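You operate a simulated robot arm through the tools that you are given. There is no shell and no other tool.

Carry out the task below with a simulated two-armed robot. There is one attempt and no reset: what you move stays moved.

Task
Carry the dark grey tray with both arms and set it on the upper shelf of the steel cabinet. Then put the blue paint tin on the blue notebook. Then open the oil cupboard door, take the dressing carton that expires last from the top of the grey steel cabinet and put it on the top shelf of the oil cupboard, then shut the door. Then lift the grey bin lid open. Do these in the order given. Set down upright: blue paint tin, dressing carton.

The check looks at the end state, three seconds after you hand in, the way a careful person would. Anything else that was tipped, shoved, dropped, spilled or broken makes it a failure. Lids that push on must go on centred and level and be pressed home; caps that screw on are set level and turned clockwise until they are tight.

Robot
Two 7-joint arms with three-finger grippers on one trunk, on a base that moves. Base frame: it is fixed to the floor where the robot stands at the start and does not move with it; the origin is under the middle of the robot, x ahead of it, y to its left, z up; the surface under the hand at the start is at about z = 0.9. Readings come in m, degrees, newtons and seconds.
The left shoulder is at the start at [0.07, 0.146, 1.187], the right one opposite. With the tool pointing down near the work surface each hand reaches from about 0.3 to 0.68 m from the robot's upright axis, wherever it stands, measured 20 degrees to its own side. Places, roughly: blue notebook [-2.25, -5.75, 0.75]; blue paint tin [-1.75, -3.5, 0.5]; dark grey tray (29x21x4 cm) [0.5, 0.1, 0.9]; dressing carton [-2, -3.25, 1]; grey bin lid [0.7, -3.2, 0.6]; oil cupboard door [0.4, -1.6, 0.5]; top shelf of the oil cupboard [0.7, -1.6, 0.5]; upper shelf of the steel cabinet [-2.1, -3.3, 0.5]. Payload 2.2 kg a hand.
The tool frame of a hand sits at the grasp point between the pads (the TCP): z along the fingers, y along the line on which they close. The tips reach 0.028 m beyond it. The gripper opens to 0.102 m; its body begins 0.071 m behind the TCP.
Orientation is that of the tool frame in the base frame, as a unit quaternion [x, y, z, w]. With the fingers straight down and closing along the base's y, the tool's x points along the base's -x, its y along +y and its z along -z.

Tools
- The arms move only by the tool servo_tool. It takes "left_steps", "right_steps" or both (then of equal length, played together; a hand with none holds still); each is a list of rows, each a list of 7 numbers: the opening, from 0 (shut) to 1 (fully open), then the shift along the tool's x, y, z in units of 200 mm (1.0 is 200 mm), then the turn, a rotation vector about the tool's x, y, z in units of 180 degrees (1.0 is 180 degrees). In form: [[claw, x, y, z, ax, ay, az], ...]. A call has 1 to 20 rows; each row is the pose to reach, as a shift and turn from the pose commanded when the call began, along the tool's axes at that moment. A call with a number of a shift or a turn outside -1 to 1 is refused whole. Rows are played at 5 a second. More than 0.05 m and 8.6 degrees between two rows, or a gripper value outside its range, and nothing of the call is played. Where a pose cannot be reached the arm comes as near as it can. A force on the tool above 40 N (or 10 N above the force at the start of the call, whichever is more), or a blocked arm, ends the call early, and 0.2 s more pass. The fingers move at their own pace (about 0.2035 m/s each) and stop on an object; they squeeze with about 43 N. The grip force told is the motor's: it shows also when the fingers shut on nothing. Time passes only in rows, and 0.2 s behind the last, so rows that repeat a pose let the fingers close. The reply holds the time, the measured pose of the TCP, the force on the tool along the base axes, the opening and the grip force, in the units named above and with some noise, with the torque about the TCP (base axes, N m) and any sound that the robot's microphone picked up.
- Cameras (640 x 400 px; columns grow to the right, rows downward): "scene" is now at [0.1407, 0.0044, 1.4237]; the picture's right is [0.14, -0.99, 0.00], its down [-0.60, -0.08, -0.80] and it looks along [0.79, 0.11, -0.60] (base axes); focal length 273 px, centre (320, 200). "left" rides on the left gripper at [0.072, 0.038, -0.086] in its tool frame; the picture's right is [-0.47, 0.89, 0.00], its down [-0.60, -0.32, -0.73] and it looks along [-0.65, -0.34, 0.68] (tool axes); focal length 256 px, centre (320, 200). "right" rides on the right gripper at [0.069, 0.044, -0.086] in its tool frame; the picture's right is [-0.53, 0.85, 0.00], its down [-0.58, -0.36, -0.73] and it looks along [-0.62, -0.39, 0.68] (tool axes); focal length 256 px, centre (320, 200). There is no depth. A picture from a camera that has moved, and an enlarged one, comes with that camera's place and axes in the base frame and with its lens. The place of the scene camera against the robot may be out by one fixed shift of up to 0.018 m in any direction.
- camera(camera): a new picture of that camera. No time passes.
- lift_body(by): slides the trunk up (or, below 0, down) by that many m; the arms and the scene camera ride with it, the base frame stays. It gives what a move gives, with no picture.
- base_move(legs): drives the robot by 1 to 6 legs, each [ahead, left, turn to the left] in m, m and degrees, along the robot's own axes; the way and the turn of a leg run together, so that a leg with both is an arc; at most 1.5 m and 180 degrees a leg. The arms and the cameras ride along, it lands a little off, and it stops where it bumps. It gives what a move gives.
- head_to(pan, tilt): turns the head with the scene camera to pan (to the left, within 86 degrees either way) and tilt (down, from -29 to 69), counted from straight ahead of the robot. It gives what a move gives.
- zoom(camera, box): a new picture of the part [left, top, right, bottom] of that camera's present view, enlarged. No time passes.
- sign_off(): hands the job in; it is judged then, once.

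Places have to be worked out from the pictures, the camera data and where the tool is seen. Open the grippers and draw the arms clear of the work before you hand the job in, unless the task says otherwise.

The tools are called after "Call:" by a JSON object that holds its "name" and its "arguments". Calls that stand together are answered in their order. servo_tool: Moves the arms, as the interface text tells. Its arguments: {"type":"object","properties":{"left_steps":{"type":"array","items":{"type":"array","items":{"type":"number"}}},"right_steps":{"type":"array","items":{"type":"array","items":{"type":"number"}}}},"required":[]} The other tools are called the same way: lift_body (by) moves the trunk up or down; base_move (legs) drives the base; head_to (pan, tilt) turns the head that bears the scene camera; camera (camera) takes a picture; zoom (camera, box) takes an enlarged picture of a part of a camera's view; sign_off () hands the job in.

At the start:

```text
t: 0.0
left_position: [0.4945, 0.2894, 1.1715]
left_orientation: [0.0, 1.0, 0.0, 0.0]
left_contact_force: [0.0, -0.1, -0.3]
left_ft_torque: [-0.05, -0.01, 0.01]
left_opening: 0.1023
left_gripper_force: 0.0
right_position: [0.459, -0.1303, 1.1595]
right_orientation: [0.0, 1.0, 0.0, 0.001]
right_contact_force: [0.5, -0.3, -0.7]
right_ft_torque: [0.0, 0.02, -0.01]
right_opening: 0.1021
right_gripper_force: 0.0
trunk travel left (down, up): [-0.725, 0.215]
robot x, y, heading: [-0.0016, 0.002, -0.1]
head pan, tilt (commanded): [8.0, 37.2]
```

scene: 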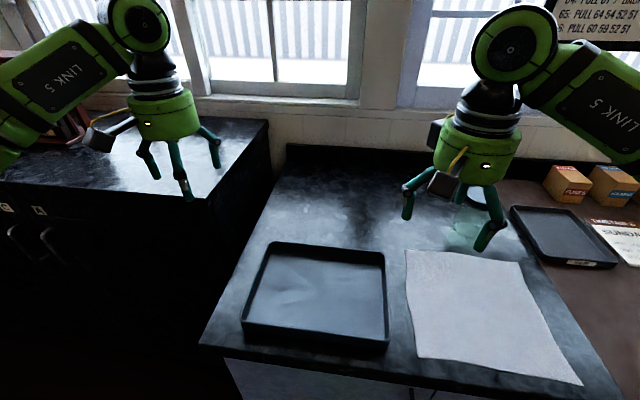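
right: 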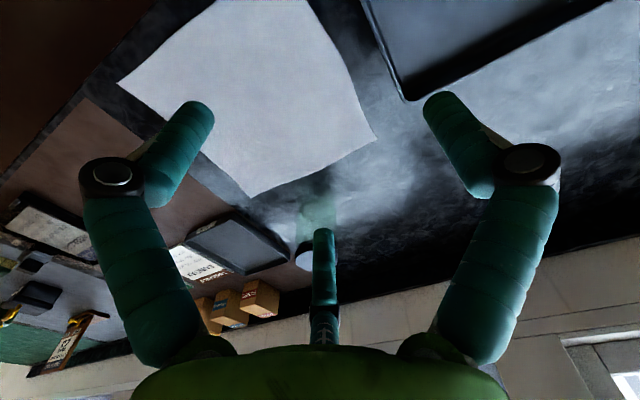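
left: 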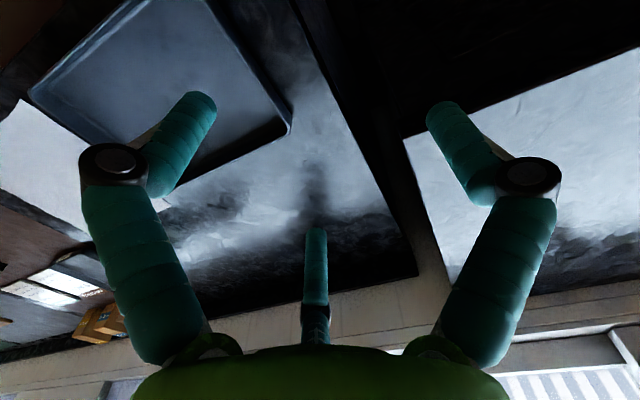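

The pictures show the tray on the bench ahead, with a paper or cloth sheet to its right and a second small tray further right. I'll look around with the head before moving anything.

Call:
{"name": "head_to", "arguments": {"pan": 8, "tilt": 50}}

Call:
{"name": "camera", "arguments": {"camera": "scene"}}

Call:
{"name": "head_to", "arguments": {"pan": -80, "tilt": 20}}

Call:
{"name": "camera", "arguments": {"camera": "scene"}}

Call:
{"name": "head_to", "arguments": {"pan": -40, "tilt": 25}}

Call:
{"name": "camera", "arguments": {"camera": "scene"}}

Call:
{"name": "head_to", "arguments": {"pan": 70, "tilt": 20}}

Call:
{"name": "camera", "arguments": {"camera": "scene"}}

```text
t: 0.8
left_position: [0.4942, 0.2885, 1.1703]
left_orientation: [-0.002, 1.0, 0.0, 0.0]
left_contact_force: [0.2, -0.8, 1.0]
left_ft_torque: [0.01, 0.01, 0.02]
left_opening: 0.102
left_gripper_force: 0.1
right_position: [0.4595, -0.1304, 1.1601]
right_orientation: [0.0, 1.0, 0.0, 0.0]
right_contact_force: [-0.4, -0.4, -0.7]
right_ft_torque: [0.02, -0.02, 0.01]
right_opening: 0.1019
right_gripper_force: 0.1
trunk travel left (down, up): [-0.725, 0.215]
robot x, y, heading: [0.0018, 0.0028, -0.3]
head pan, tilt (commanded): [8.0, 50.0]
```

```text
taken
camera scene: at [0.131, 0.0031, 1.4053], right [0.14, -0.99, 0.0], down [-0.76, -0.11, -0.64], along [0.64, 0.09, -0.77], focal length 273 px, centre (320, 200)
```

scene: 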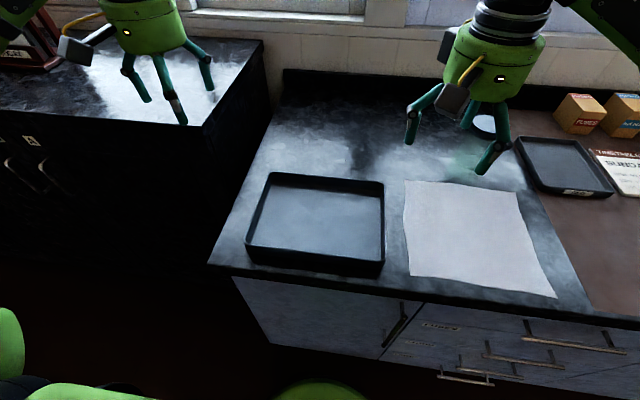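

```text
t: 2.4
left_position: [0.4948, 0.2884, 1.1703]
left_orientation: [-0.001, 1.0, 0.001, 0.001]
left_contact_force: [0.0, 0.0, 0.2]
left_ft_torque: [-0.04, -0.02, -0.01]
left_opening: 0.1021
left_gripper_force: 0.1
right_position: [0.459, -0.1291, 1.1607]
right_orientation: [0.0, 1.0, 0.0, 0.0]
right_contact_force: [0.1, -0.4, -0.3]
right_ft_torque: [-0.01, 0.0, 0.04]
right_opening: 0.1021
right_gripper_force: 0.1
trunk travel left (down, up): [-0.725, 0.215]
robot x, y, heading: [0.0002, -0.0024, 0.1]
head pan, tilt (commanded): [-80.0, 20.0]
```

```text
taken
camera scene: at [0.071, -0.0993, 1.4508], right [-0.98, -0.17, 0.0], down [-0.06, 0.34, -0.94], along [0.16, -0.93, -0.34], focal length 273 px, centre (320, 200)
```

scene: 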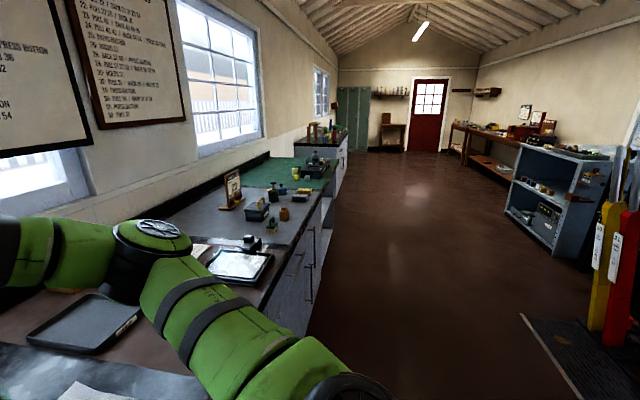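

```text
t: 3.4
left_position: [0.4948, 0.288, 1.17]
left_orientation: [-0.001, 1.0, 0.0, 0.0]
left_contact_force: [0.2, -0.9, 0.9]
left_ft_torque: [0.03, -0.01, 0.0]
left_opening: 0.1019
left_gripper_force: 0.1
right_position: [0.4581, -0.1294, 1.1597]
right_orientation: [0.0, 1.0, 0.001, -0.001]
right_contact_force: [0.3, 0.4, 0.5]
right_ft_torque: [-0.02, 0.0, -0.01]
right_opening: 0.1021
right_gripper_force: 0.1
trunk travel left (down, up): [-0.725, 0.215]
robot x, y, heading: [0.0005, -0.0023, -0.1]
head pan, tilt (commanded): [-40.0, 25.0]
```

```text
taken
camera scene: at [0.1252, -0.0669, 1.4427], right [-0.64, -0.77, 0.0], down [-0.32, 0.27, -0.91], along [0.69, -0.58, -0.42], focal length 273 px, centre (320, 200)
```

scene: 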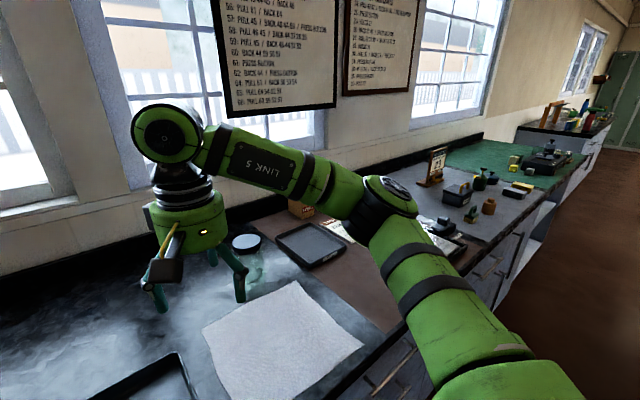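

```text
t: 5.3
left_position: [0.4941, 0.2894, 1.171]
left_orientation: [-0.001, 1.0, -0.001, -0.001]
left_contact_force: [-0.6, -1.0, 0.1]
left_ft_torque: [0.02, -0.01, -0.03]
left_opening: 0.1018
left_gripper_force: 0.0
right_position: [0.4596, -0.1301, 1.1607]
right_orientation: [0.001, 1.0, 0.0, 0.0]
right_contact_force: [0.3, 0.1, -1.0]
right_ft_torque: [0.05, 0.03, 0.01]
right_opening: 0.1017
right_gripper_force: 0.1
trunk travel left (down, up): [-0.725, 0.215]
robot x, y, heading: [-0.0016, -0.0025, -0.3]
head pan, tilt (commanded): [70.0, 20.0]
```

```text
taken
camera scene: at [0.0866, 0.0799, 1.4508], right [0.94, -0.34, 0.0], down [-0.12, -0.32, -0.94], along [0.32, 0.88, -0.34], focal length 273 px, centre (320, 200)
```

scene: 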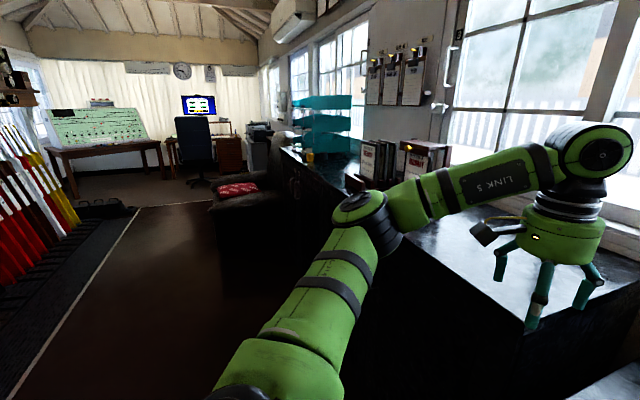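

The room runs along -y: the cabinet stands at the right and the bench is on the left. I'll zoom on both.

Call:
{"name": "head_to", "arguments": {"pan": -86, "tilt": 15}}

Call:
{"name": "zoom", "arguments": {"camera": "scene", "box": [440, 100, 640, 225]}}

Call:
{"name": "zoom", "arguments": {"camera": "scene", "box": [200, 100, 400, 225]}}

Call:
{"name": "zoom", "arguments": {"camera": "scene", "box": [400, 60, 560, 160]}}

```text
t: 7.7
left_position: [0.4942, 0.2893, 1.1709]
left_orientation: [-0.001, 1.0, 0.0, 0.0]
left_contact_force: [-0.9, 0.4, 0.6]
left_ft_torque: [0.0, 0.02, -0.02]
left_opening: 0.1021
left_gripper_force: 0.1
right_position: [0.4579, -0.1296, 1.1594]
right_orientation: [-0.001, 1.0, 0.0, -0.001]
right_contact_force: [0.3, -0.6, -0.7]
right_ft_torque: [0.01, -0.02, -0.01]
right_opening: 0.1019
right_gripper_force: 0.1
trunk travel left (down, up): [-0.725, 0.215]
robot x, y, heading: [0.0018, 0.0016, 0.1]
head pan, tilt (commanded): [-85.9, 15.0]
```

```text
3.20 times, centred on (540, 162) of scene
camera zoom: at [0.0614, -0.1008, 1.459], right [-1.0, -0.07, 0.0], down [-0.02, 0.26, -0.97], along [0.07, -0.96, -0.26], focal length 873 px, centre (-384, 320)
```

zoom: 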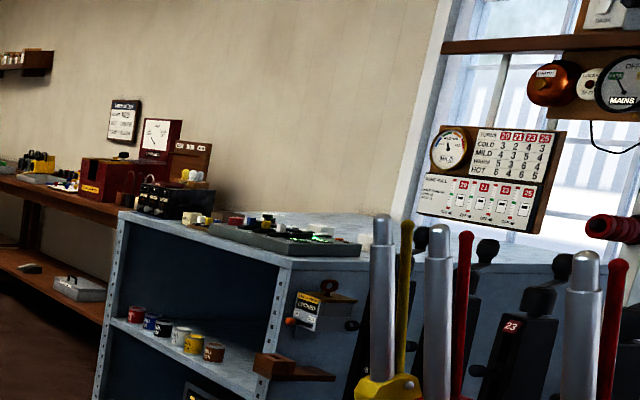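

```text
3.20 times, centred on (300, 162) of scene
camera zoom: at [0.0614, -0.1008, 1.459], right [-1.0, -0.07, 0.0], down [-0.02, 0.26, -0.97], along [0.07, -0.96, -0.26], focal length 873 px, centre (384, 320)
```

zoom: 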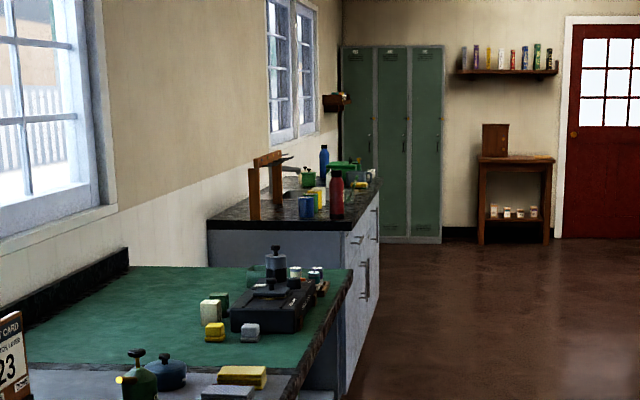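

```text
4.00 times, centred on (480, 110) of scene
camera zoom: at [0.0614, -0.1008, 1.459], right [-1.0, -0.07, 0.0], down [-0.02, 0.26, -0.97], along [0.07, -0.96, -0.26], focal length 1092 px, centre (-320, 560)
```

zoom: 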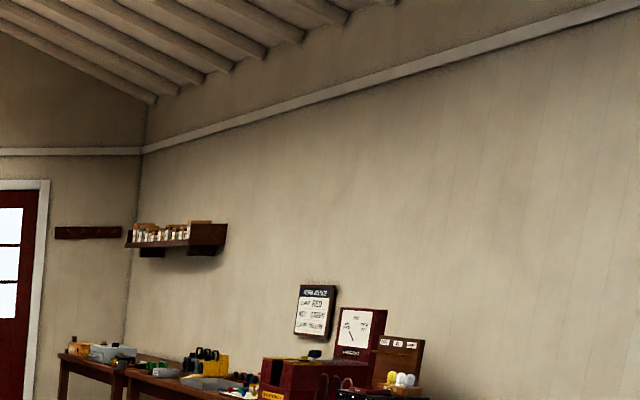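

The cabinet's open face looks toward +x, with a row of tins on the upper shelf and clutter on top. Now I'll look closely at the tray.

Call:
{"name": "head_to", "arguments": {"pan": 8, "tilt": 55}}

Call:
{"name": "zoom", "arguments": {"camera": "scene", "box": [200, 80, 440, 230]}}

Call:
{"name": "camera", "arguments": {"camera": "left"}}

```text
t: 9.4
left_position: [0.4942, 0.2878, 1.1708]
left_orientation: [-0.001, 1.0, 0.0, 0.0]
left_contact_force: [0.9, 0.7, 0.4]
left_ft_torque: [0.02, 0.01, 0.03]
left_opening: 0.102
left_gripper_force: 0.0
right_position: [0.4601, -0.1289, 1.1598]
right_orientation: [0.0, 1.0, -0.001, 0.0]
right_contact_force: [-1.0, 0.7, 0.7]
right_ft_torque: [-0.01, 0.0, 0.01]
right_opening: 0.102
right_gripper_force: 0.0
trunk travel left (down, up): [-0.725, 0.215]
robot x, y, heading: [0.0005, 0.0, 0.3]
head pan, tilt (commanded): [8.0, 55.0]
```

```text
2.67 times, centred on (320, 155) of scene
camera zoom: at [0.1261, 0.0024, 1.3987], right [0.14, -0.99, 0.0], down [-0.81, -0.11, -0.57], along [0.57, 0.08, -0.82], focal length 728 px, centre (320, 320)
```

zoom: 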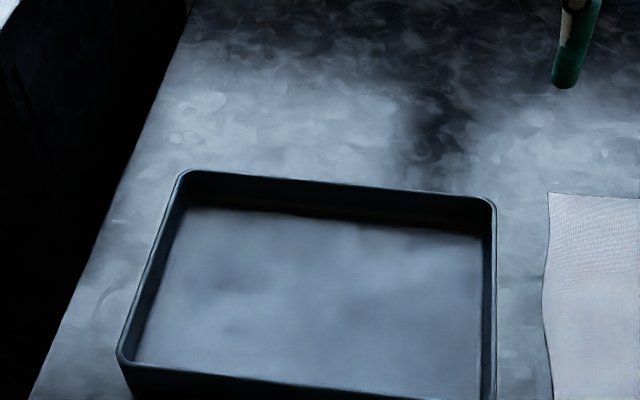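

```text
taken
camera left: at [0.4225, 0.326, 1.2572], right [0.46, 0.89, 0.0], down [0.6, -0.32, 0.73], along [0.65, -0.34, -0.68], focal length 256 px, centre (320, 200)
```

left: 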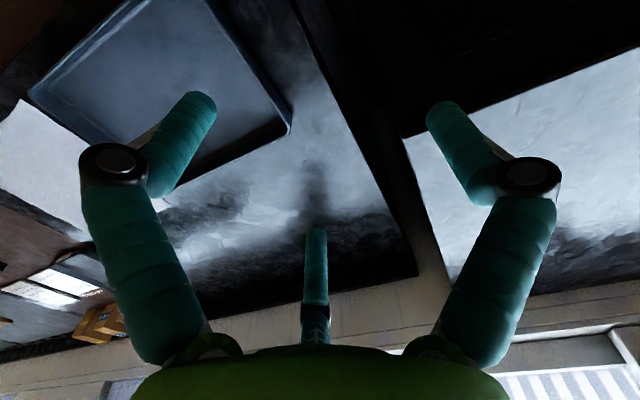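

The tray is flat, empty and has a plain rim, with its long side along y (about x 0.38–0.59, y −0.085–0.19). Before lifting it I'll back off and drive down the aisle to inspect the cabinet, tins, cartons, notebook and bin.

Call:
{"name": "base_move", "arguments": {"legs": [[-0.4, 0, 0], [0, 0, -90], [1.5, 0, 0], [1.0, 0, 0]]}}

Call:
{"name": "head_to", "arguments": {"pan": -60, "tilt": 25}}

Call:
{"name": "camera", "arguments": {"camera": "scene"}}

Call:
{"name": "head_to", "arguments": {"pan": 60, "tilt": 30}}

Call:
{"name": "camera", "arguments": {"camera": "scene"}}

```text
t: 27.5
left_position: [0.0313, -2.9917, 1.1713]
left_orientation: [0.688, 0.726, -0.001, 0.0]
left_contact_force: [0.9, 0.2, -0.5]
left_ft_torque: [0.04, -0.01, 0.01]
left_opening: 0.1019
left_gripper_force: 0.0
right_position: [-0.3882, -2.9784, 1.1605]
right_orientation: [0.688, 0.726, 0.0, 0.0]
right_contact_force: [0.1, 1.9, 0.6]
right_ft_torque: [-0.01, -0.01, -0.02]
right_opening: 0.102
right_gripper_force: 0.1
trunk travel left (down, up): [-0.725, 0.215]
robot x, y, heading: [-0.2846, -2.5119, -86.9]
head pan, tilt (commanded): [8.0, 55.0]
```

```text
t: 28.9
left_position: [0.0321, -2.9936, 1.1695]
left_orientation: [0.687, 0.727, -0.001, 0.0]
left_contact_force: [0.0, 0.1, 0.4]
left_ft_torque: [0.01, -0.03, -0.01]
left_opening: 0.1018
left_gripper_force: 0.0
right_position: [-0.3883, -2.9807, 1.1606]
right_orientation: [0.688, 0.726, 0.0, 0.0]
right_contact_force: [0.2, 0.1, -0.5]
right_ft_torque: [-0.01, 0.02, -0.02]
right_opening: 0.102
right_gripper_force: 0.0
trunk travel left (down, up): [-0.725, 0.215]
robot x, y, heading: [-0.2828, -2.507, -86.8]
head pan, tilt (commanded): [-60.0, 25.0]
```

```text
taken
camera scene: at [-0.3528, -2.6225, 1.4427], right [-0.55, 0.84, 0.0], down [0.35, 0.23, -0.91], along [-0.76, -0.5, -0.42], focal length 273 px, centre (320, 200)
```

scene: 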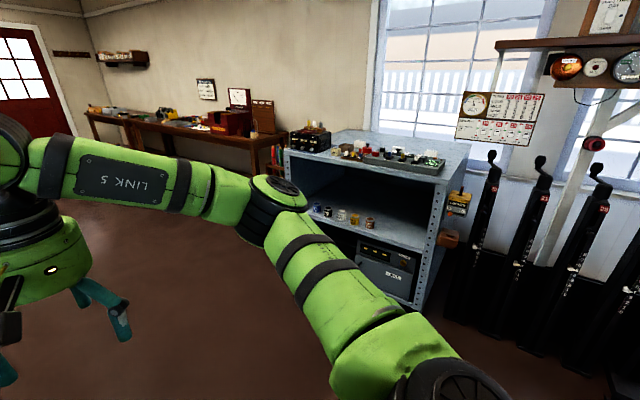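

```text
t: 30.9
left_position: [0.0326, -2.9916, 1.1704]
left_orientation: [0.687, 0.726, 0.001, 0.0]
left_contact_force: [-0.1, -0.2, -0.3]
left_ft_torque: [0.0, -0.02, -0.02]
left_opening: 0.1019
left_gripper_force: 0.2
right_position: [-0.3889, -2.9785, 1.159]
right_orientation: [0.688, 0.726, 0.0, -0.001]
right_contact_force: [0.3, 0.0, 0.5]
right_ft_torque: [0.01, -0.02, -0.03]
right_opening: 0.1019
right_gripper_force: 0.0
trunk travel left (down, up): [-0.725, 0.215]
robot x, y, heading: [-0.2843, -2.5121, -87.1]
head pan, tilt (commanded): [60.0, 30.0]
```

```text
taken
camera scene: at [-0.1951, -2.613, 1.4348], right [-0.45, -0.89, 0.0], down [-0.45, 0.23, -0.87], along [0.77, -0.39, -0.5], focal length 273 px, centre (320, 200)
```

scene: 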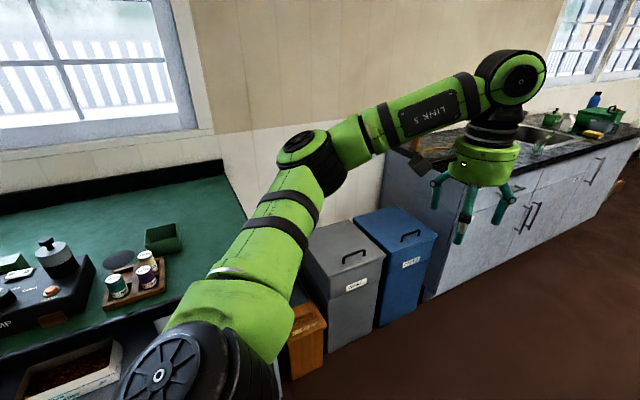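

The grey bin with a front-labelled lid and handle is in the gap beside the blue bin. I'll now drive to face the cabinet squarely and look at its shelf and top.

Call:
{"name": "base_move", "arguments": {"legs": [[0.75, 0, 0], [0, 0, -93], [0.2, 0, 0]]}}

Call:
{"name": "head_to", "arguments": {"pan": 0, "tilt": 25}}

Call:
{"name": "camera", "arguments": {"camera": "scene"}}

Call:
{"name": "zoom", "arguments": {"camera": "scene", "box": [220, 120, 460, 270]}}

Call:
{"name": "zoom", "arguments": {"camera": "scene", "box": [260, 130, 380, 205]}}

```text
t: 40.2
left_position: [-0.9308, -3.5494, 1.1708]
left_orientation: [1.0, -0.004, -0.001, 0.0]
left_contact_force: [-0.3, -0.2, 0.0]
left_ft_torque: [0.01, 0.0, 0.0]
left_opening: 0.1021
left_gripper_force: 0.1
right_position: [-0.8922, -3.1321, 1.1614]
right_orientation: [1.0, -0.005, -0.001, -0.001]
right_contact_force: [-0.4, -0.3, 0.4]
right_ft_torque: [0.0, 0.0, 0.0]
right_opening: 0.1021
right_gripper_force: 0.2
trunk travel left (down, up): [-0.725, 0.215]
robot x, y, heading: [-0.4374, -3.2658, 179.8]
head pan, tilt (commanded): [60.0, 30.0]
```

```text
t: 41.5
left_position: [-0.9331, -3.5512, 1.1705]
left_orientation: [1.0, -0.004, 0.0, 0.0]
left_contact_force: [-0.6, 0.2, 0.3]
left_ft_torque: [0.0, 0.02, 0.0]
left_opening: 0.102
left_gripper_force: 0.0
right_position: [-0.895, -3.1321, 1.1608]
right_orientation: [1.0, -0.004, 0.0, 0.0]
right_contact_force: [0.6, 0.0, -0.9]
right_ft_torque: [-0.01, 0.0, 0.02]
right_opening: 0.102
right_gripper_force: 0.0
trunk travel left (down, up): [-0.725, 0.215]
robot x, y, heading: [-0.4356, -3.2664, 179.5]
head pan, tilt (commanded): [0.0, 25.0]
```

```text
taken
camera scene: at [-0.5743, -3.2721, 1.4427], right [0.01, 1.0, 0.0], down [0.42, 0.0, -0.91], along [-0.91, 0.01, -0.42], focal length 273 px, centre (320, 200)
```

scene: 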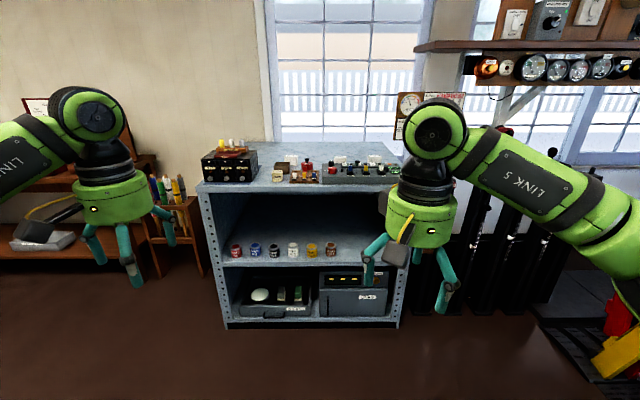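

```text
2.67 times, centred on (340, 195) of scene
camera zoom: at [-0.5743, -3.2721, 1.4427], right [0.01, 1.0, 0.0], down [0.42, 0.0, -0.91], along [-0.91, 0.01, -0.42], focal length 728 px, centre (267, 213)
```

zoom: 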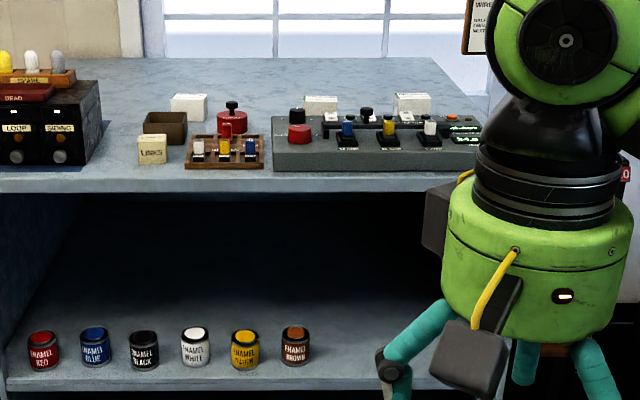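

```text
5.33 times, centred on (320, 168) of scene
camera zoom: at [-0.5743, -3.2721, 1.4427], right [0.01, 1.0, 0.0], down [0.42, 0.0, -0.91], along [-0.91, 0.01, -0.42], focal length 1456 px, centre (320, 373)
```

zoom: 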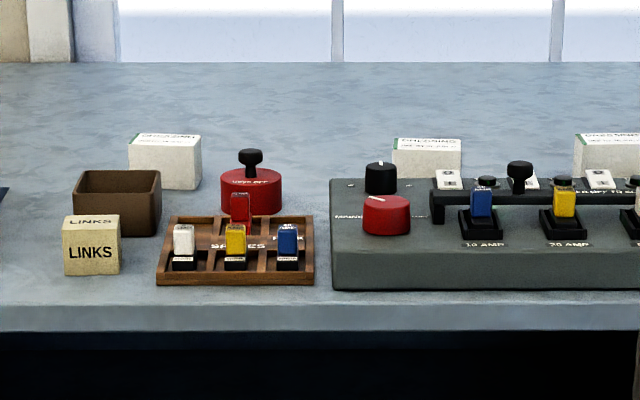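

The shelf row reads red, blue, black, white, yellow, brown, and three dressing cartons stand behind the clutter on top. I'll lower the trunk to get parallax and a view into the shelf.

Call:
{"name": "lift_body", "arguments": {"by": -0.5}}

Call:
{"name": "head_to", "arguments": {"pan": 0, "tilt": 10}}

Call:
{"name": "camera", "arguments": {"camera": "scene"}}

Call:
{"name": "zoom", "arguments": {"camera": "scene", "box": [180, 140, 420, 290]}}

```text
refused: -0.5 is not a number from -0.4 to 0.4
```

```text
t: 42.2
left_position: [-0.933, -3.5506, 1.1715]
left_orientation: [1.0, -0.003, 0.001, 0.0]
left_contact_force: [0.6, 0.2, -0.3]
left_ft_torque: [-0.03, -0.04, 0.01]
left_opening: 0.102
left_gripper_force: 0.0
right_position: [-0.8946, -3.1322, 1.1612]
right_orientation: [1.0, -0.005, 0.0, 0.0]
right_contact_force: [0.7, -0.5, 0.7]
right_ft_torque: [-0.03, -0.04, -0.01]
right_opening: 0.1017
right_gripper_force: 0.0
trunk travel left (down, up): [-0.725, 0.215]
robot x, y, heading: [-0.4371, -3.2649, 179.5]
head pan, tilt (commanded): [0.0, 10.0]
```

```text
taken
camera scene: at [-0.5748, -3.272, 1.467], right [0.01, 1.0, 0.0], down [0.17, 0.0, -0.98], along [-0.98, 0.01, -0.17], focal length 273 px, centre (320, 200)
```

scene: 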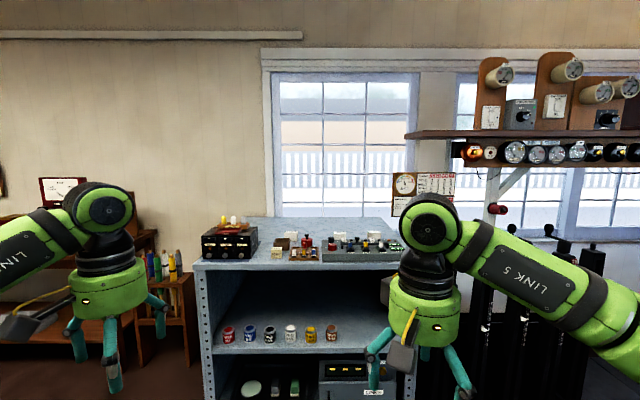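

```text
2.67 times, centred on (300, 215) of scene
camera zoom: at [-0.5748, -3.272, 1.467], right [0.01, 1.0, 0.0], down [0.17, 0.0, -0.98], along [-0.98, 0.01, -0.17], focal length 728 px, centre (373, 160)
```

zoom: 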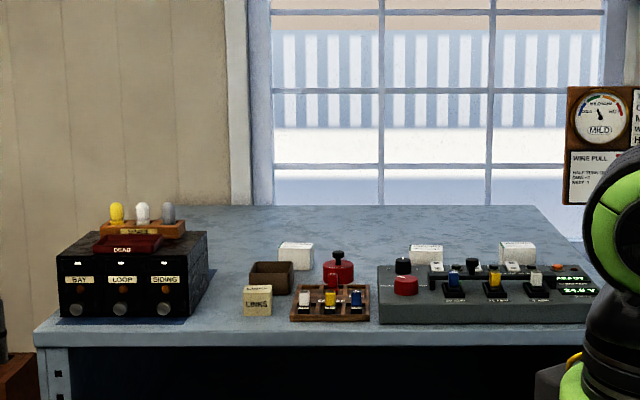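

Lowering is limited to 0.4 m per call, so I'll lower by 0.4 to see into the shelf from lower down.

Call:
{"name": "lift_body", "arguments": {"by": -0.4}}

Call:
{"name": "camera", "arguments": {"camera": "scene"}}

Call:
{"name": "zoom", "arguments": {"camera": "scene", "box": [180, 130, 420, 280]}}

```text
t: 46.1
left_position: [-0.9331, -3.5503, 0.7711]
left_orientation: [1.0, -0.003, 0.0, 0.0]
left_contact_force: [0.2, -0.2, 0.4]
left_ft_torque: [-0.03, 0.0, 0.0]
left_opening: 0.1018
left_gripper_force: 0.1
right_position: [-0.8932, -3.1305, 0.7608]
right_orientation: [1.0, -0.004, 0.0, 0.0]
right_contact_force: [-0.6, 1.6, 0.0]
right_ft_torque: [0.01, 0.02, -0.02]
right_opening: 0.102
right_gripper_force: 0.1
trunk travel left (down, up): [-0.325, 0.615]
robot x, y, heading: [-0.44, -3.2664, 179.6]
head pan, tilt (commanded): [0.0, 10.0]
```

```text
taken
camera scene: at [-0.5747, -3.2719, 1.0671], right [0.01, 1.0, 0.0], down [0.17, 0.0, -0.98], along [-0.98, 0.01, -0.17], focal length 273 px, centre (320, 200)
```

scene: 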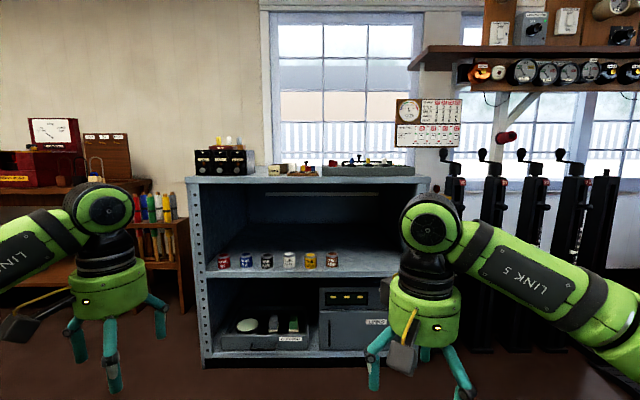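

```text
2.67 times, centred on (300, 205) of scene
camera zoom: at [-0.5747, -3.2719, 1.0671], right [0.01, 1.0, 0.0], down [0.17, 0.0, -0.98], along [-0.98, 0.01, -0.17], focal length 728 px, centre (373, 187)
```

zoom: 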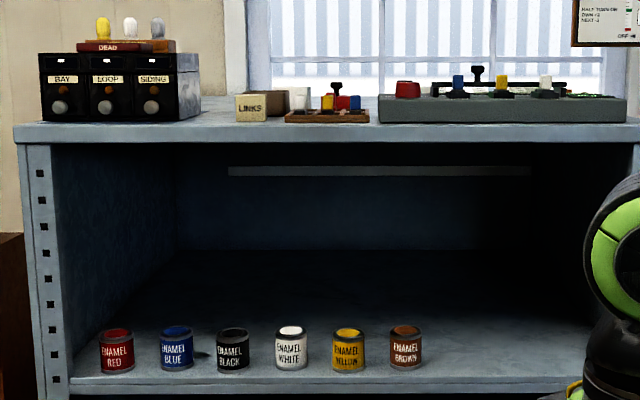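

The shelf works out at z≈0.53 with its front edge at x≈−1.73 and the lip underside at about 0.935. The tins stand near x≈−1.80, blue at y≈−3.60. Now I'll test how the fingers close, in free space, with a picture of the half-closed and fully closed hand.

Call:
{"name": "servo_tool", "arguments": {"right_steps": [[0.3, 0, 0, 0, 0, 0, 0], [0.3, 0, 0, 0, 0, 0, 0], [0.3, 0, 0, 0, 0, 0, 0]]}}

Call:
{"name": "camera", "arguments": {"camera": "right"}}

Call:
{"name": "servo_tool", "arguments": {"right_steps": [[0, 0, 0, 0, 0, 0, 0], [0, 0, 0, 0, 0, 0, 0], [0, 0, 0, 0, 0, 0, 0]]}}

Call:
{"name": "camera", "arguments": {"camera": "right"}}

Call:
{"name": "zoom", "arguments": {"camera": "scene", "box": [340, 180, 500, 400]}}

```text
t: 46.9
left_position: [-0.9329, -3.5502, 0.7712]
left_orientation: [1.0, -0.003, 0.0, 0.0]
left_contact_force: [-0.2, 1.1, -0.3]
left_ft_torque: [0.0, 0.0, 0.0]
left_opening: 0.1021
left_gripper_force: 0.0
right_position: [-0.8953, -3.1327, 0.76]
right_orientation: [1.0, -0.005, -0.001, -0.001]
right_contact_force: [0.0, -0.3, 0.0]
right_ft_torque: [-0.01, 0.01, 0.0]
right_opening: 0.0305
right_gripper_force: 0.0
trunk travel left (down, up): [-0.325, 0.615]
robot x, y, heading: [-0.4352, -3.263, 179.6]
head pan, tilt (commanded): [0.0, 10.0]
```

```text
taken
camera right: at [-0.825, -3.1756, 0.8463], right [-0.54, -0.84, 0.0], down [-0.57, 0.37, 0.73], along [-0.61, 0.4, -0.68], focal length 256 px, centre (320, 200)
```

right: 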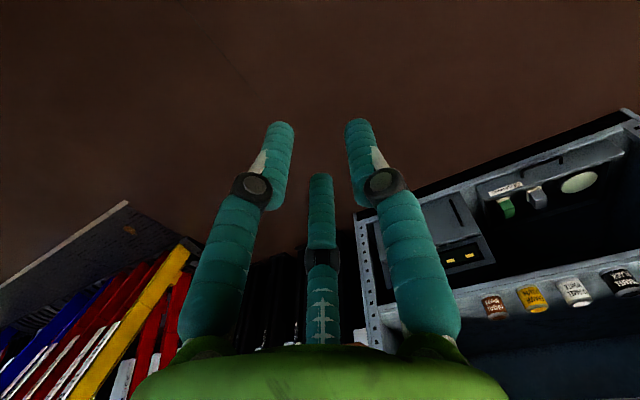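

```text
t: 47.7
left_position: [-0.9335, -3.5512, 0.7711]
left_orientation: [1.0, -0.003, 0.0, 0.0]
left_contact_force: [0.3, 0.3, 0.5]
left_ft_torque: [-0.01, 0.02, -0.01]
left_opening: 0.1022
left_gripper_force: 0.0
right_position: [-0.8937, -3.1319, 0.7596]
right_orientation: [1.0, -0.004, 0.0, 0.0]
right_contact_force: [-0.4, 0.7, 0.5]
right_ft_torque: [0.01, 0.03, 0.03]
right_opening: 0.0021
right_gripper_force: 31.6
trunk travel left (down, up): [-0.325, 0.615]
robot x, y, heading: [-0.4331, -3.2697, 179.7]
head pan, tilt (commanded): [0.0, 10.0]
```

```text
taken
camera right: at [-0.825, -3.1756, 0.8463], right [-0.54, -0.84, 0.0], down [-0.57, 0.37, 0.73], along [-0.61, 0.4, -0.68], focal length 256 px, centre (320, 200)
```

right: 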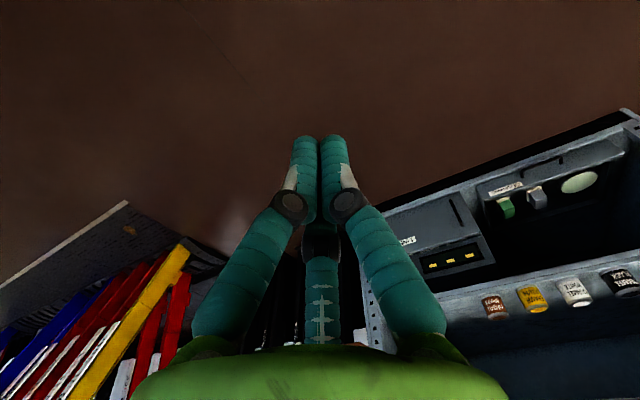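

```text
1.82 times, centred on (420, 290) of scene
camera zoom: at [-0.5748, -3.272, 1.0671], right [0.01, 1.0, 0.0], down [0.17, 0.0, -0.98], along [-0.98, 0.01, -0.17], focal length 496 px, centre (138, 36)
```

zoom: 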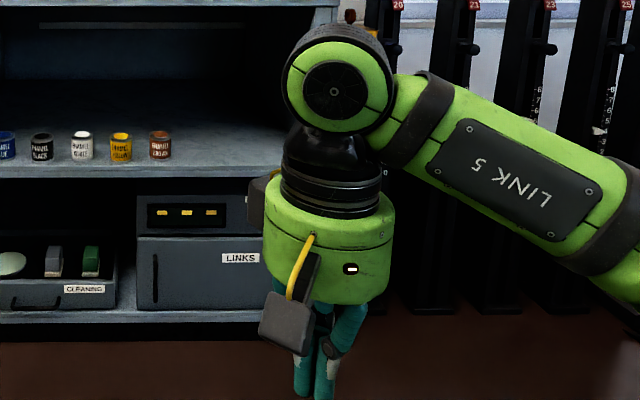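

The hand is a radial three-finger gripper whose fingers meet at the centre, so a pitched grip across the tray's side walls should work. I'll rehearse here in free space by pitching both hands 40° forward at tray spacing, and see how the arms lie.

Call:
{"name": "servo_tool", "arguments": {"left_steps": [[0.5, 0, -0.108, 0, 0, -0.037, 0], [0.5, 0, -0.217, 0, 0, -0.074, 0], [0.5, 0, -0.325, 0, 0, -0.111, 0], [0.5, 0, -0.433, 0, 0, -0.148, 0], [0.5, 0, -0.542, 0, 0, -0.185, 0], [0.5, 0, -0.65, 0, 0, -0.222, 0], [0.5, 0, -0.65, 0, 0, -0.222, 0]], "right_steps": [[0.5, -0.033, 0, 0, 0, -0.037, 0], [0.5, -0.067, 0, 0, 0, -0.074, 0], [0.5, -0.1, 0, 0, 0, -0.111, 0], [0.5, -0.133, 0, 0, 0, -0.148, 0], [0.5, -0.167, 0, 0, 0, -0.185, 0], [0.5, -0.2, 0, 0, 0, -0.222, 0], [0.5, -0.2, 0, 0, 0, -0.222, 0]]}}

Call:
{"name": "head_to", "arguments": {"pan": 0, "tilt": 20}}

Call:
{"name": "camera", "arguments": {"camera": "scene"}}

Call:
{"name": "camera", "arguments": {"camera": "right"}}

```text
t: 49.3
left_position: [-0.9342, -3.4194, 0.7711]
left_orientation: [0.939, -0.003, -0.343, -0.002]
left_contact_force: [-1.4, 0.1, 0.1]
left_ft_torque: [0.02, 0.02, -0.01]
left_opening: 0.0512
left_gripper_force: 0.2
right_position: [-0.934, -3.131, 0.7586]
right_orientation: [0.94, -0.003, -0.341, -0.001]
right_contact_force: [0.1, 0.1, 0.5]
right_ft_torque: [0.01, 0.0, 0.0]
right_opening: 0.0511
right_gripper_force: 0.1
trunk travel left (down, up): [-0.325, 0.615]
robot x, y, heading: [-0.4335, -3.2643, 179.4]
head pan, tilt (commanded): [0.0, 10.0]
```

```text
t: 50.0
left_position: [-0.9337, -3.4202, 0.7724]
left_orientation: [0.94, -0.003, -0.342, -0.001]
left_contact_force: [0.5, -0.8, 0.7]
left_ft_torque: [-0.01, -0.04, 0.01]
left_opening: 0.051
left_gripper_force: 0.1
right_position: [-0.9345, -3.1312, 0.7599]
right_orientation: [0.94, -0.004, -0.341, -0.001]
right_contact_force: [-0.9, -1.2, -0.1]
right_ft_torque: [0.03, -0.01, -0.01]
right_opening: 0.0511
right_gripper_force: 0.1
trunk travel left (down, up): [-0.325, 0.615]
robot x, y, heading: [-0.4377, -3.2669, 179.6]
head pan, tilt (commanded): [0.0, 20.0]
```

```text
taken
camera scene: at [-0.5749, -3.272, 1.0509], right [0.01, 1.0, 0.0], down [0.34, 0.0, -0.94], along [-0.94, 0.01, -0.34], focal length 273 px, centre (320, 200)
```

scene: 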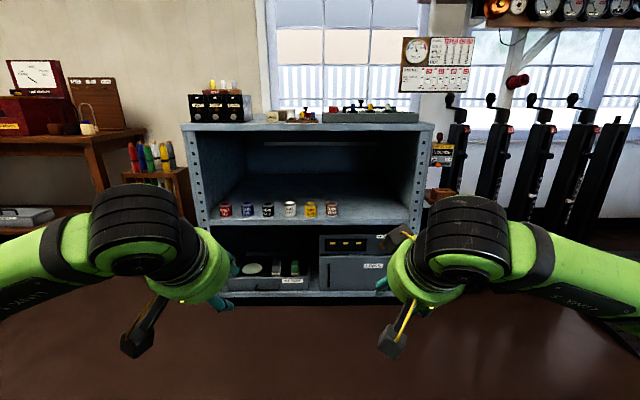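

```text
taken
camera right: at [-0.8263, -3.1754, 0.7816], right [-0.42, -0.84, 0.34], down [0.03, 0.36, 0.93], along [-0.91, 0.4, -0.13], focal length 256 px, centre (320, 200)
```

right: 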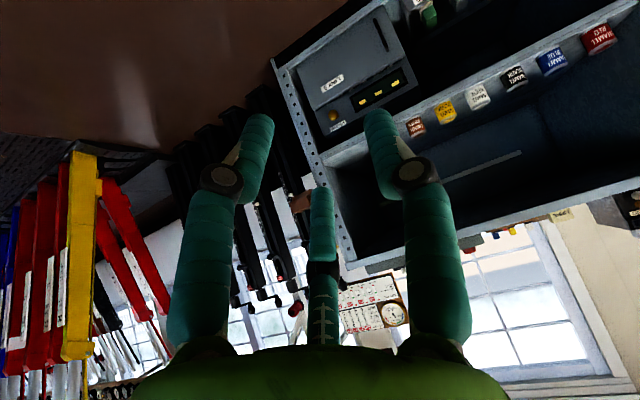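

The pitch is reachable, but the forearms run out sideways with wide elbows. I'll check whether extending the reach 0.2 m further narrows them.

Call:
{"name": "servo_tool", "arguments": {"left_steps": [[0.5, -0.153, 0, 0.129, 0, 0, 0], [0.5, -0.306, 0, 0.257, 0, 0, 0], [0.5, -0.46, 0, 0.386, 0, 0, 0], [0.5, -0.613, 0, 0.514, 0, 0, 0], [0.5, -0.766, 0, 0.643, 0, 0, 0], [0.5, -0.766, 0, 0.643, 0, 0, 0]], "right_steps": [[0.5, -0.153, 0, 0.129, 0, 0, 0], [0.5, -0.306, 0, 0.257, 0, 0, 0], [0.5, -0.46, 0, 0.386, 0, 0, 0], [0.5, -0.613, 0, 0.514, 0, 0, 0], [0.5, -0.766, 0, 0.643, 0, 0, 0], [0.5, -0.766, 0, 0.643, 0, 0, 0]]}}

Call:
{"name": "camera", "arguments": {"camera": "scene"}}

Call:
{"name": "head_to", "arguments": {"pan": -60, "tilt": 25}}

Call:
{"name": "camera", "arguments": {"camera": "scene"}}

```text
t: 51.4
left_position: [-1.1311, -3.419, 0.7734]
left_orientation: [0.939, -0.004, -0.343, -0.002]
left_contact_force: [0.2, 0.1, 0.5]
left_ft_torque: [-0.02, 0.0, -0.05]
left_opening: 0.0509
left_gripper_force: 0.1
right_position: [-1.1344, -3.1307, 0.7609]
right_orientation: [0.94, -0.004, -0.342, -0.003]
right_contact_force: [0.6, 1.1, 0.1]
right_ft_torque: [0.02, -0.01, -0.02]
right_opening: 0.051
right_gripper_force: 0.1
trunk travel left (down, up): [-0.325, 0.615]
robot x, y, heading: [-0.4371, -3.2635, 179.5]
head pan, tilt (commanded): [0.0, 20.0]
```

```text
taken
camera scene: at [-0.5744, -3.272, 1.0509], right [0.01, 1.0, 0.0], down [0.34, 0.0, -0.94], along [-0.94, 0.01, -0.34], focal length 273 px, centre (320, 200)
```

scene: 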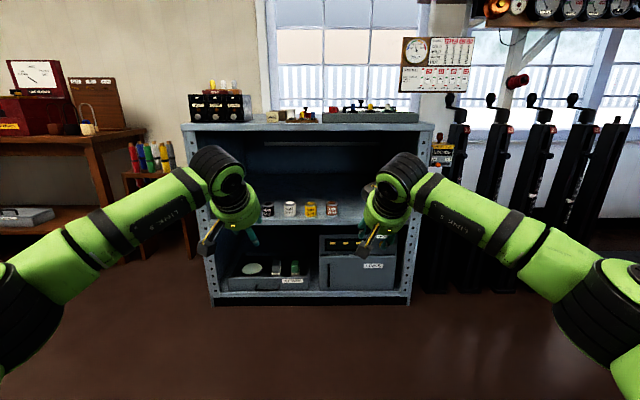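

```text
t: 52.7
left_position: [-1.1307, -3.4192, 0.7739]
left_orientation: [0.94, -0.003, -0.342, -0.001]
left_contact_force: [0.0, 0.2, 0.1]
left_ft_torque: [-0.02, 0.02, 0.0]
left_opening: 0.0505
left_gripper_force: 0.1
right_position: [-1.1339, -3.1313, 0.7612]
right_orientation: [0.94, -0.004, -0.342, -0.002]
right_contact_force: [-0.8, 0.6, 0.9]
right_ft_torque: [0.0, 0.02, 0.06]
right_opening: 0.0511
right_gripper_force: 0.1
trunk travel left (down, up): [-0.325, 0.615]
robot x, y, heading: [-0.4375, -3.2681, 179.5]
head pan, tilt (commanded): [-60.0, 25.0]
```

```text
taken
camera scene: at [-0.5273, -3.1926, 1.0427], right [0.87, 0.49, 0.0], down [0.21, -0.37, -0.91], along [-0.45, 0.79, -0.42], focal length 273 px, centre (320, 200)
```

scene: 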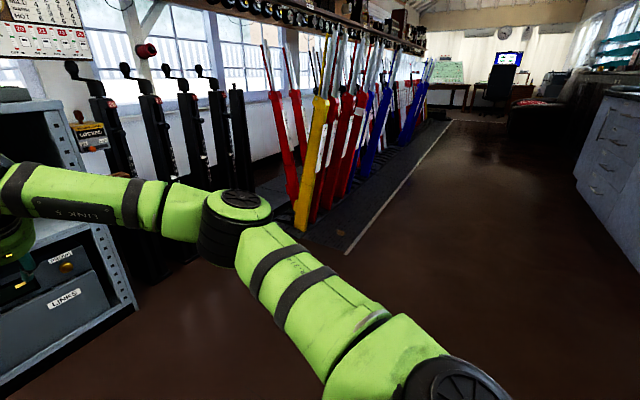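

With 0.7 m reach the elbows tuck in well and will fit the cabinet opening. I'll pull the hands back somewhat, raise the trunk and drive back to the tray.

Call:
{"name": "servo_tool", "arguments": {"left_steps": [[0.5, 0.153, 0, -0.129, 0, 0, 0], [0.5, 0.306, 0, -0.257, 0, 0, 0], [0.5, 0.46, 0, -0.386, 0, 0, 0], [0.5, 0.574, 0, -0.482, 0, 0, 0]], "right_steps": [[0.5, 0.153, 0, -0.129, 0, 0, 0], [0.5, 0.306, 0, -0.257, 0, 0, 0], [0.5, 0.46, 0, -0.386, 0, 0, 0], [0.5, 0.574, 0, -0.482, 0, 0, 0]]}}

Call:
{"name": "lift_body", "arguments": {"by": 0.4}}

Call:
{"name": "base_move", "arguments": {"legs": [[0, 0, -90], [1.5, 0, 0], [1.4, 0, 0]]}}

```text
t: 53.7
left_position: [-0.9803, -3.4198, 0.7707]
left_orientation: [0.94, -0.002, -0.342, -0.002]
left_contact_force: [0.2, -0.3, -1.1]
left_ft_torque: [0.02, -0.05, -0.01]
left_opening: 0.0511
left_gripper_force: 0.1
right_position: [-0.9824, -3.1329, 0.7606]
right_orientation: [0.939, -0.003, -0.343, -0.001]
right_contact_force: [0.1, -0.6, 0.1]
right_ft_torque: [-0.02, 0.0, -0.01]
right_opening: 0.0511
right_gripper_force: 0.1
trunk travel left (down, up): [-0.325, 0.615]
robot x, y, heading: [-0.4379, -3.2622, 179.7]
head pan, tilt (commanded): [-60.0, 25.0]
```

```text
t: 57.5
left_position: [-0.9795, -3.4202, 1.1704]
left_orientation: [0.94, -0.004, -0.342, -0.001]
left_contact_force: [0.3, 0.0, -0.2]
left_ft_torque: [0.0, 0.0, 0.0]
left_opening: 0.0509
left_gripper_force: 0.1
right_position: [-0.9835, -3.1321, 1.1604]
right_orientation: [0.94, -0.004, -0.342, -0.002]
right_contact_force: [-0.3, -0.4, 0.3]
right_ft_torque: [-0.03, 0.01, 0.02]
right_opening: 0.0511
right_gripper_force: 0.0
trunk travel left (down, up): [-0.725, 0.215]
robot x, y, heading: [-0.4366, -3.2645, 179.5]
head pan, tilt (commanded): [-60.0, 25.0]
```

```text
t: 75.3
left_position: [-0.6265, 0.1723, 1.1707]
left_orientation: [0.673, -0.656, -0.245, -0.239]
left_contact_force: [1.0, -0.1, -0.1]
left_ft_torque: [0.01, 0.03, 0.0]
left_opening: 0.0509
left_gripper_force: 0.0
right_position: [-0.3376, 0.1851, 1.1603]
right_orientation: [0.672, -0.657, -0.244, -0.239]
right_contact_force: [-0.1, -0.5, 0.5]
right_ft_torque: [-0.01, 0.04, -0.01]
right_opening: 0.0513
right_gripper_force: 0.0
trunk travel left (down, up): [-0.725, 0.215]
robot x, y, heading: [-0.4552, -0.3665, 91.2]
head pan, tilt (commanded): [-60.0, 25.0]
```

I'm in the aisle heading 91°; I go ahead to the tray's centreline, turn to face the bench and creep forward, keeping the hands well above the tray.

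Call:
{"name": "base_move", "arguments": {"legs": [[0.42, 0, 0], [0, 0, -91.2], [0.37, 0, 0]]}}

Call:
{"name": "head_to", "arguments": {"pan": 0, "tilt": 50}}

Call:
{"name": "camera", "arguments": {"camera": "scene"}}

Call:
{"name": "camera", "arguments": {"camera": "left"}}

Call:
{"name": "camera", "arguments": {"camera": "right"}}

```text
t: 83.7
left_position: [0.4492, 0.1848, 1.1721]
left_orientation: [0.009, 0.939, -0.004, 0.343]
left_contact_force: [-1.2, -0.3, -0.1]
left_ft_torque: [-0.01, -0.03, 0.01]
left_opening: 0.0509
left_gripper_force: 0.0
right_position: [0.4483, -0.1027, 1.1611]
right_orientation: [0.009, 0.94, -0.003, 0.341]
right_contact_force: [-0.3, 0.1, -0.5]
right_ft_torque: [-0.01, 0.01, -0.01]
right_opening: 0.0508
right_gripper_force: 0.0
trunk travel left (down, up): [-0.725, 0.215]
robot x, y, heading: [-0.0962, 0.0379, -1.2]
head pan, tilt (commanded): [-60.0, 25.0]
```

```text
t: 85.0
left_position: [0.4506, 0.1848, 1.1716]
left_orientation: [0.009, 0.94, -0.003, 0.342]
left_contact_force: [1.1, 0.1, -0.7]
left_ft_torque: [0.02, 0.01, 0.03]
left_opening: 0.0508
left_gripper_force: 0.0
right_position: [0.4497, -0.1032, 1.1593]
right_orientation: [0.01, 0.94, -0.004, 0.342]
right_contact_force: [0.9, 0.3, 0.4]
right_ft_torque: [0.01, -0.01, 0.0]
right_opening: 0.051
right_gripper_force: 0.1
trunk travel left (down, up): [-0.725, 0.215]
robot x, y, heading: [-0.0957, 0.0362, -1.1]
head pan, tilt (commanded): [0.0, 50.0]
```

```text
taken
camera scene: at [0.0361, 0.0267, 1.4052], right [-0.02, -1.0, 0.0], down [-0.77, 0.02, -0.64], along [0.64, -0.01, -0.77], focal length 273 px, centre (320, 200)
```

scene: 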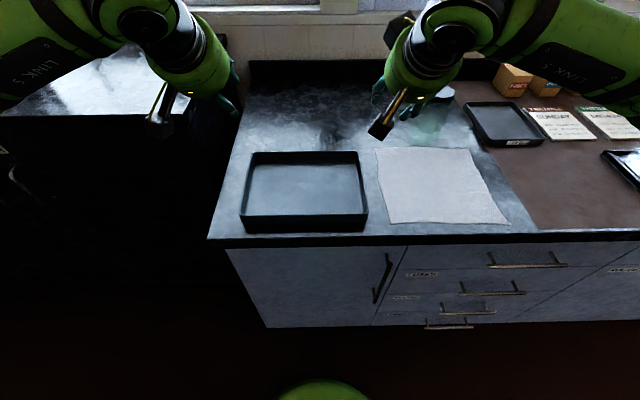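

```text
taken
camera left: at [0.3409, 0.224, 1.1907], right [0.37, 0.88, 0.3], down [-0.01, -0.32, 0.95], along [0.93, -0.36, -0.11], focal length 256 px, centre (320, 200)
```

left: 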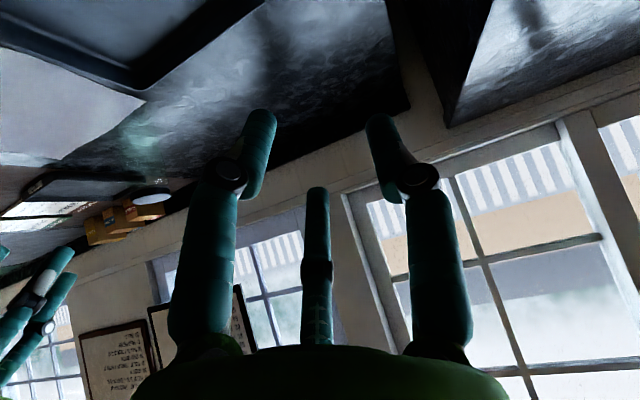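

```text
taken
camera right: at [0.3431, -0.0568, 1.1816], right [0.43, 0.84, 0.34], down [-0.04, -0.36, 0.93], along [0.9, -0.41, -0.13], focal length 256 px, centre (320, 200)
```

right: 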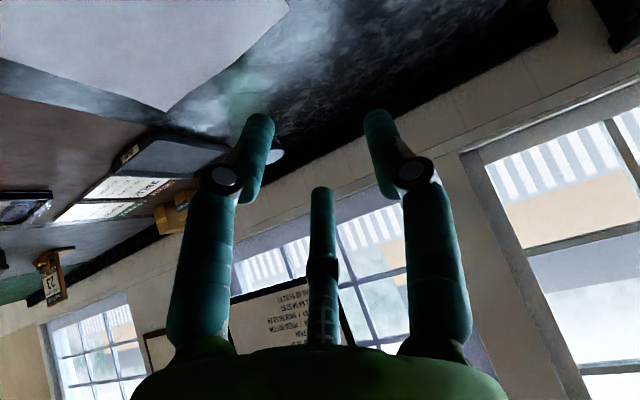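

I zoom on the tray to locate its corners precisely from this new viewpoint.

Call:
{"name": "zoom", "arguments": {"camera": "scene", "box": [220, 135, 396, 245]}}

```text
3.64 times, centred on (308, 190) of scene
camera zoom: at [0.0361, 0.0267, 1.4052], right [-0.02, -1.0, 0.0], down [-0.77, 0.02, -0.64], along [0.64, -0.01, -0.77], focal length 992 px, centre (364, 236)
```

zoom: 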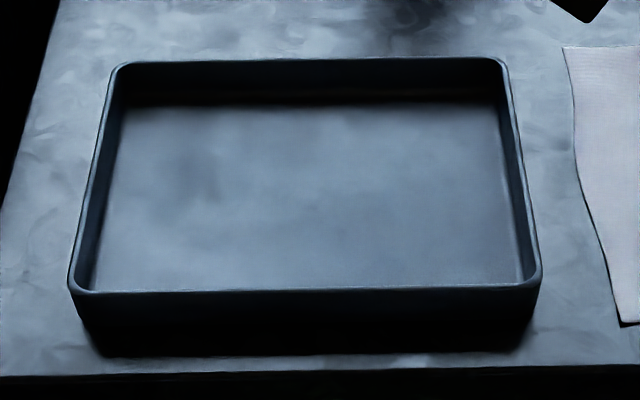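

The tray's outer side walls work out at about y=+0.200 and −0.089 with centre x≈0.508, allowing for camera scale. I'll lower both hands to straddle the walls a few centimetres above the rim and look.

Call:
{"name": "servo_tool", "arguments": {"left_steps": [[0.5, 0.0574, 0.0119, 0.1386, -0.0007, 0, -0.0008], [0.5, 0.1149, 0.0238, 0.2771, -0.0013, 0, -0.0016], [0.5, 0.1723, 0.0358, 0.4157, -0.002, 0, -0.0024], [0.5, 0.2297, 0.0477, 0.5543, -0.0026, 0, -0.0031], [0.5, 0.2872, 0.0596, 0.6928, -0.0033, 0, -0.0039], [0.5, 0.3446, 0.0715, 0.8314, -0.0039, 0, -0.0047], [0.5, 0.3446, 0.0715, 0.8314, -0.0039, 0, -0.0047]], "right_steps": [[0.5, 0.0503, 0.0144, 0.1312, -0.0007, 0, -0.0008], [0.5, 0.1005, 0.0288, 0.2623, -0.0013, 0, -0.0016], [0.5, 0.1508, 0.0433, 0.3935, -0.002, 0, -0.0024], [0.5, 0.201, 0.0577, 0.5247, -0.0026, 0, -0.0031], [0.5, 0.2513, 0.0721, 0.6558, -0.0033, 0, -0.0039], [0.5, 0.3015, 0.0865, 0.787, -0.0039, 0, -0.0047], [0.5, 0.3015, 0.0865, 0.787, -0.0039, 0, -0.0047]]}}

Call:
{"name": "zoom", "arguments": {"camera": "scene", "box": [160, 80, 480, 280]}}

Call:
{"name": "camera", "arguments": {"camera": "left"}}

Call:
{"name": "camera", "arguments": {"camera": "right"}}

```text
t: 86.6
left_position: [0.5035, 0.1988, 0.9987]
left_orientation: [0.001, 0.94, -0.002, 0.342]
left_contact_force: [-0.2, -0.6, -0.4]
left_ft_torque: [-0.05, 0.03, -0.01]
left_opening: 0.051
left_gripper_force: 0.2
right_position: [0.5046, -0.0863, 1.0007]
right_orientation: [0.001, 0.94, -0.001, 0.342]
right_contact_force: [0.1, 0.2, -0.7]
right_ft_torque: [-0.02, -0.02, -0.02]
right_opening: 0.0511
right_gripper_force: 0.0
trunk travel left (down, up): [-0.725, 0.215]
robot x, y, heading: [-0.0946, 0.0365, -1.4]
head pan, tilt (commanded): [0.0, 50.0]
```

```text
2.00 times, centred on (320, 180) of scene
camera zoom: at [0.0351, 0.0267, 1.4053], right [-0.02, -1.0, 0.0], down [-0.77, 0.02, -0.64], along [0.64, -0.01, -0.77], focal length 546 px, centre (320, 240)
```

zoom: 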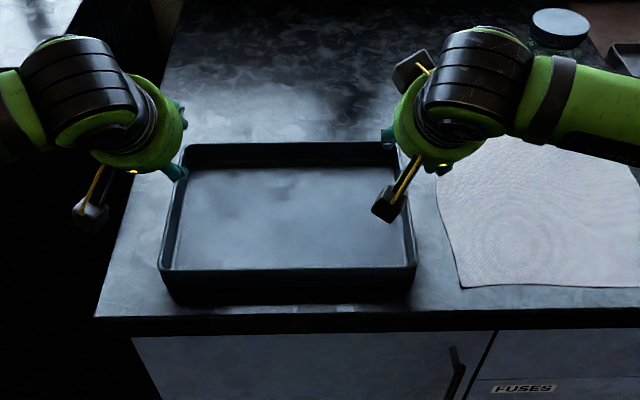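

```text
taken
camera left: at [0.3938, 0.2359, 1.0183], right [0.36, 0.89, 0.3], down [-0.01, -0.32, 0.95], along [0.93, -0.34, -0.11], focal length 256 px, centre (320, 200)
```

left: 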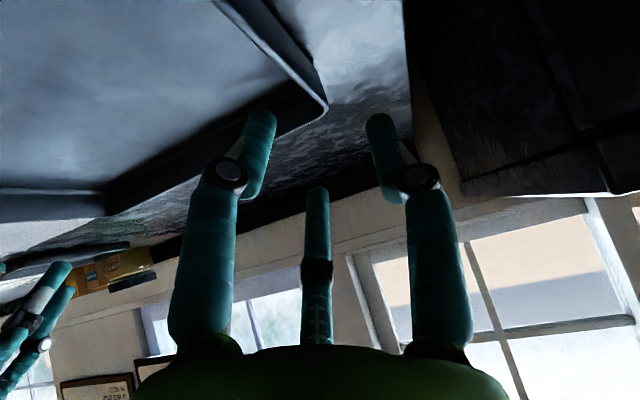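

```text
taken
camera right: at [0.3968, -0.0427, 1.0222], right [0.41, 0.84, 0.34], down [-0.03, -0.36, 0.93], along [0.91, -0.39, -0.13], focal length 256 px, centre (320, 200)
```

right: 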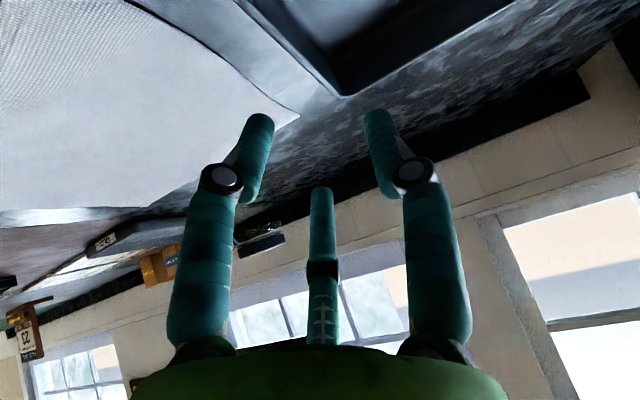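

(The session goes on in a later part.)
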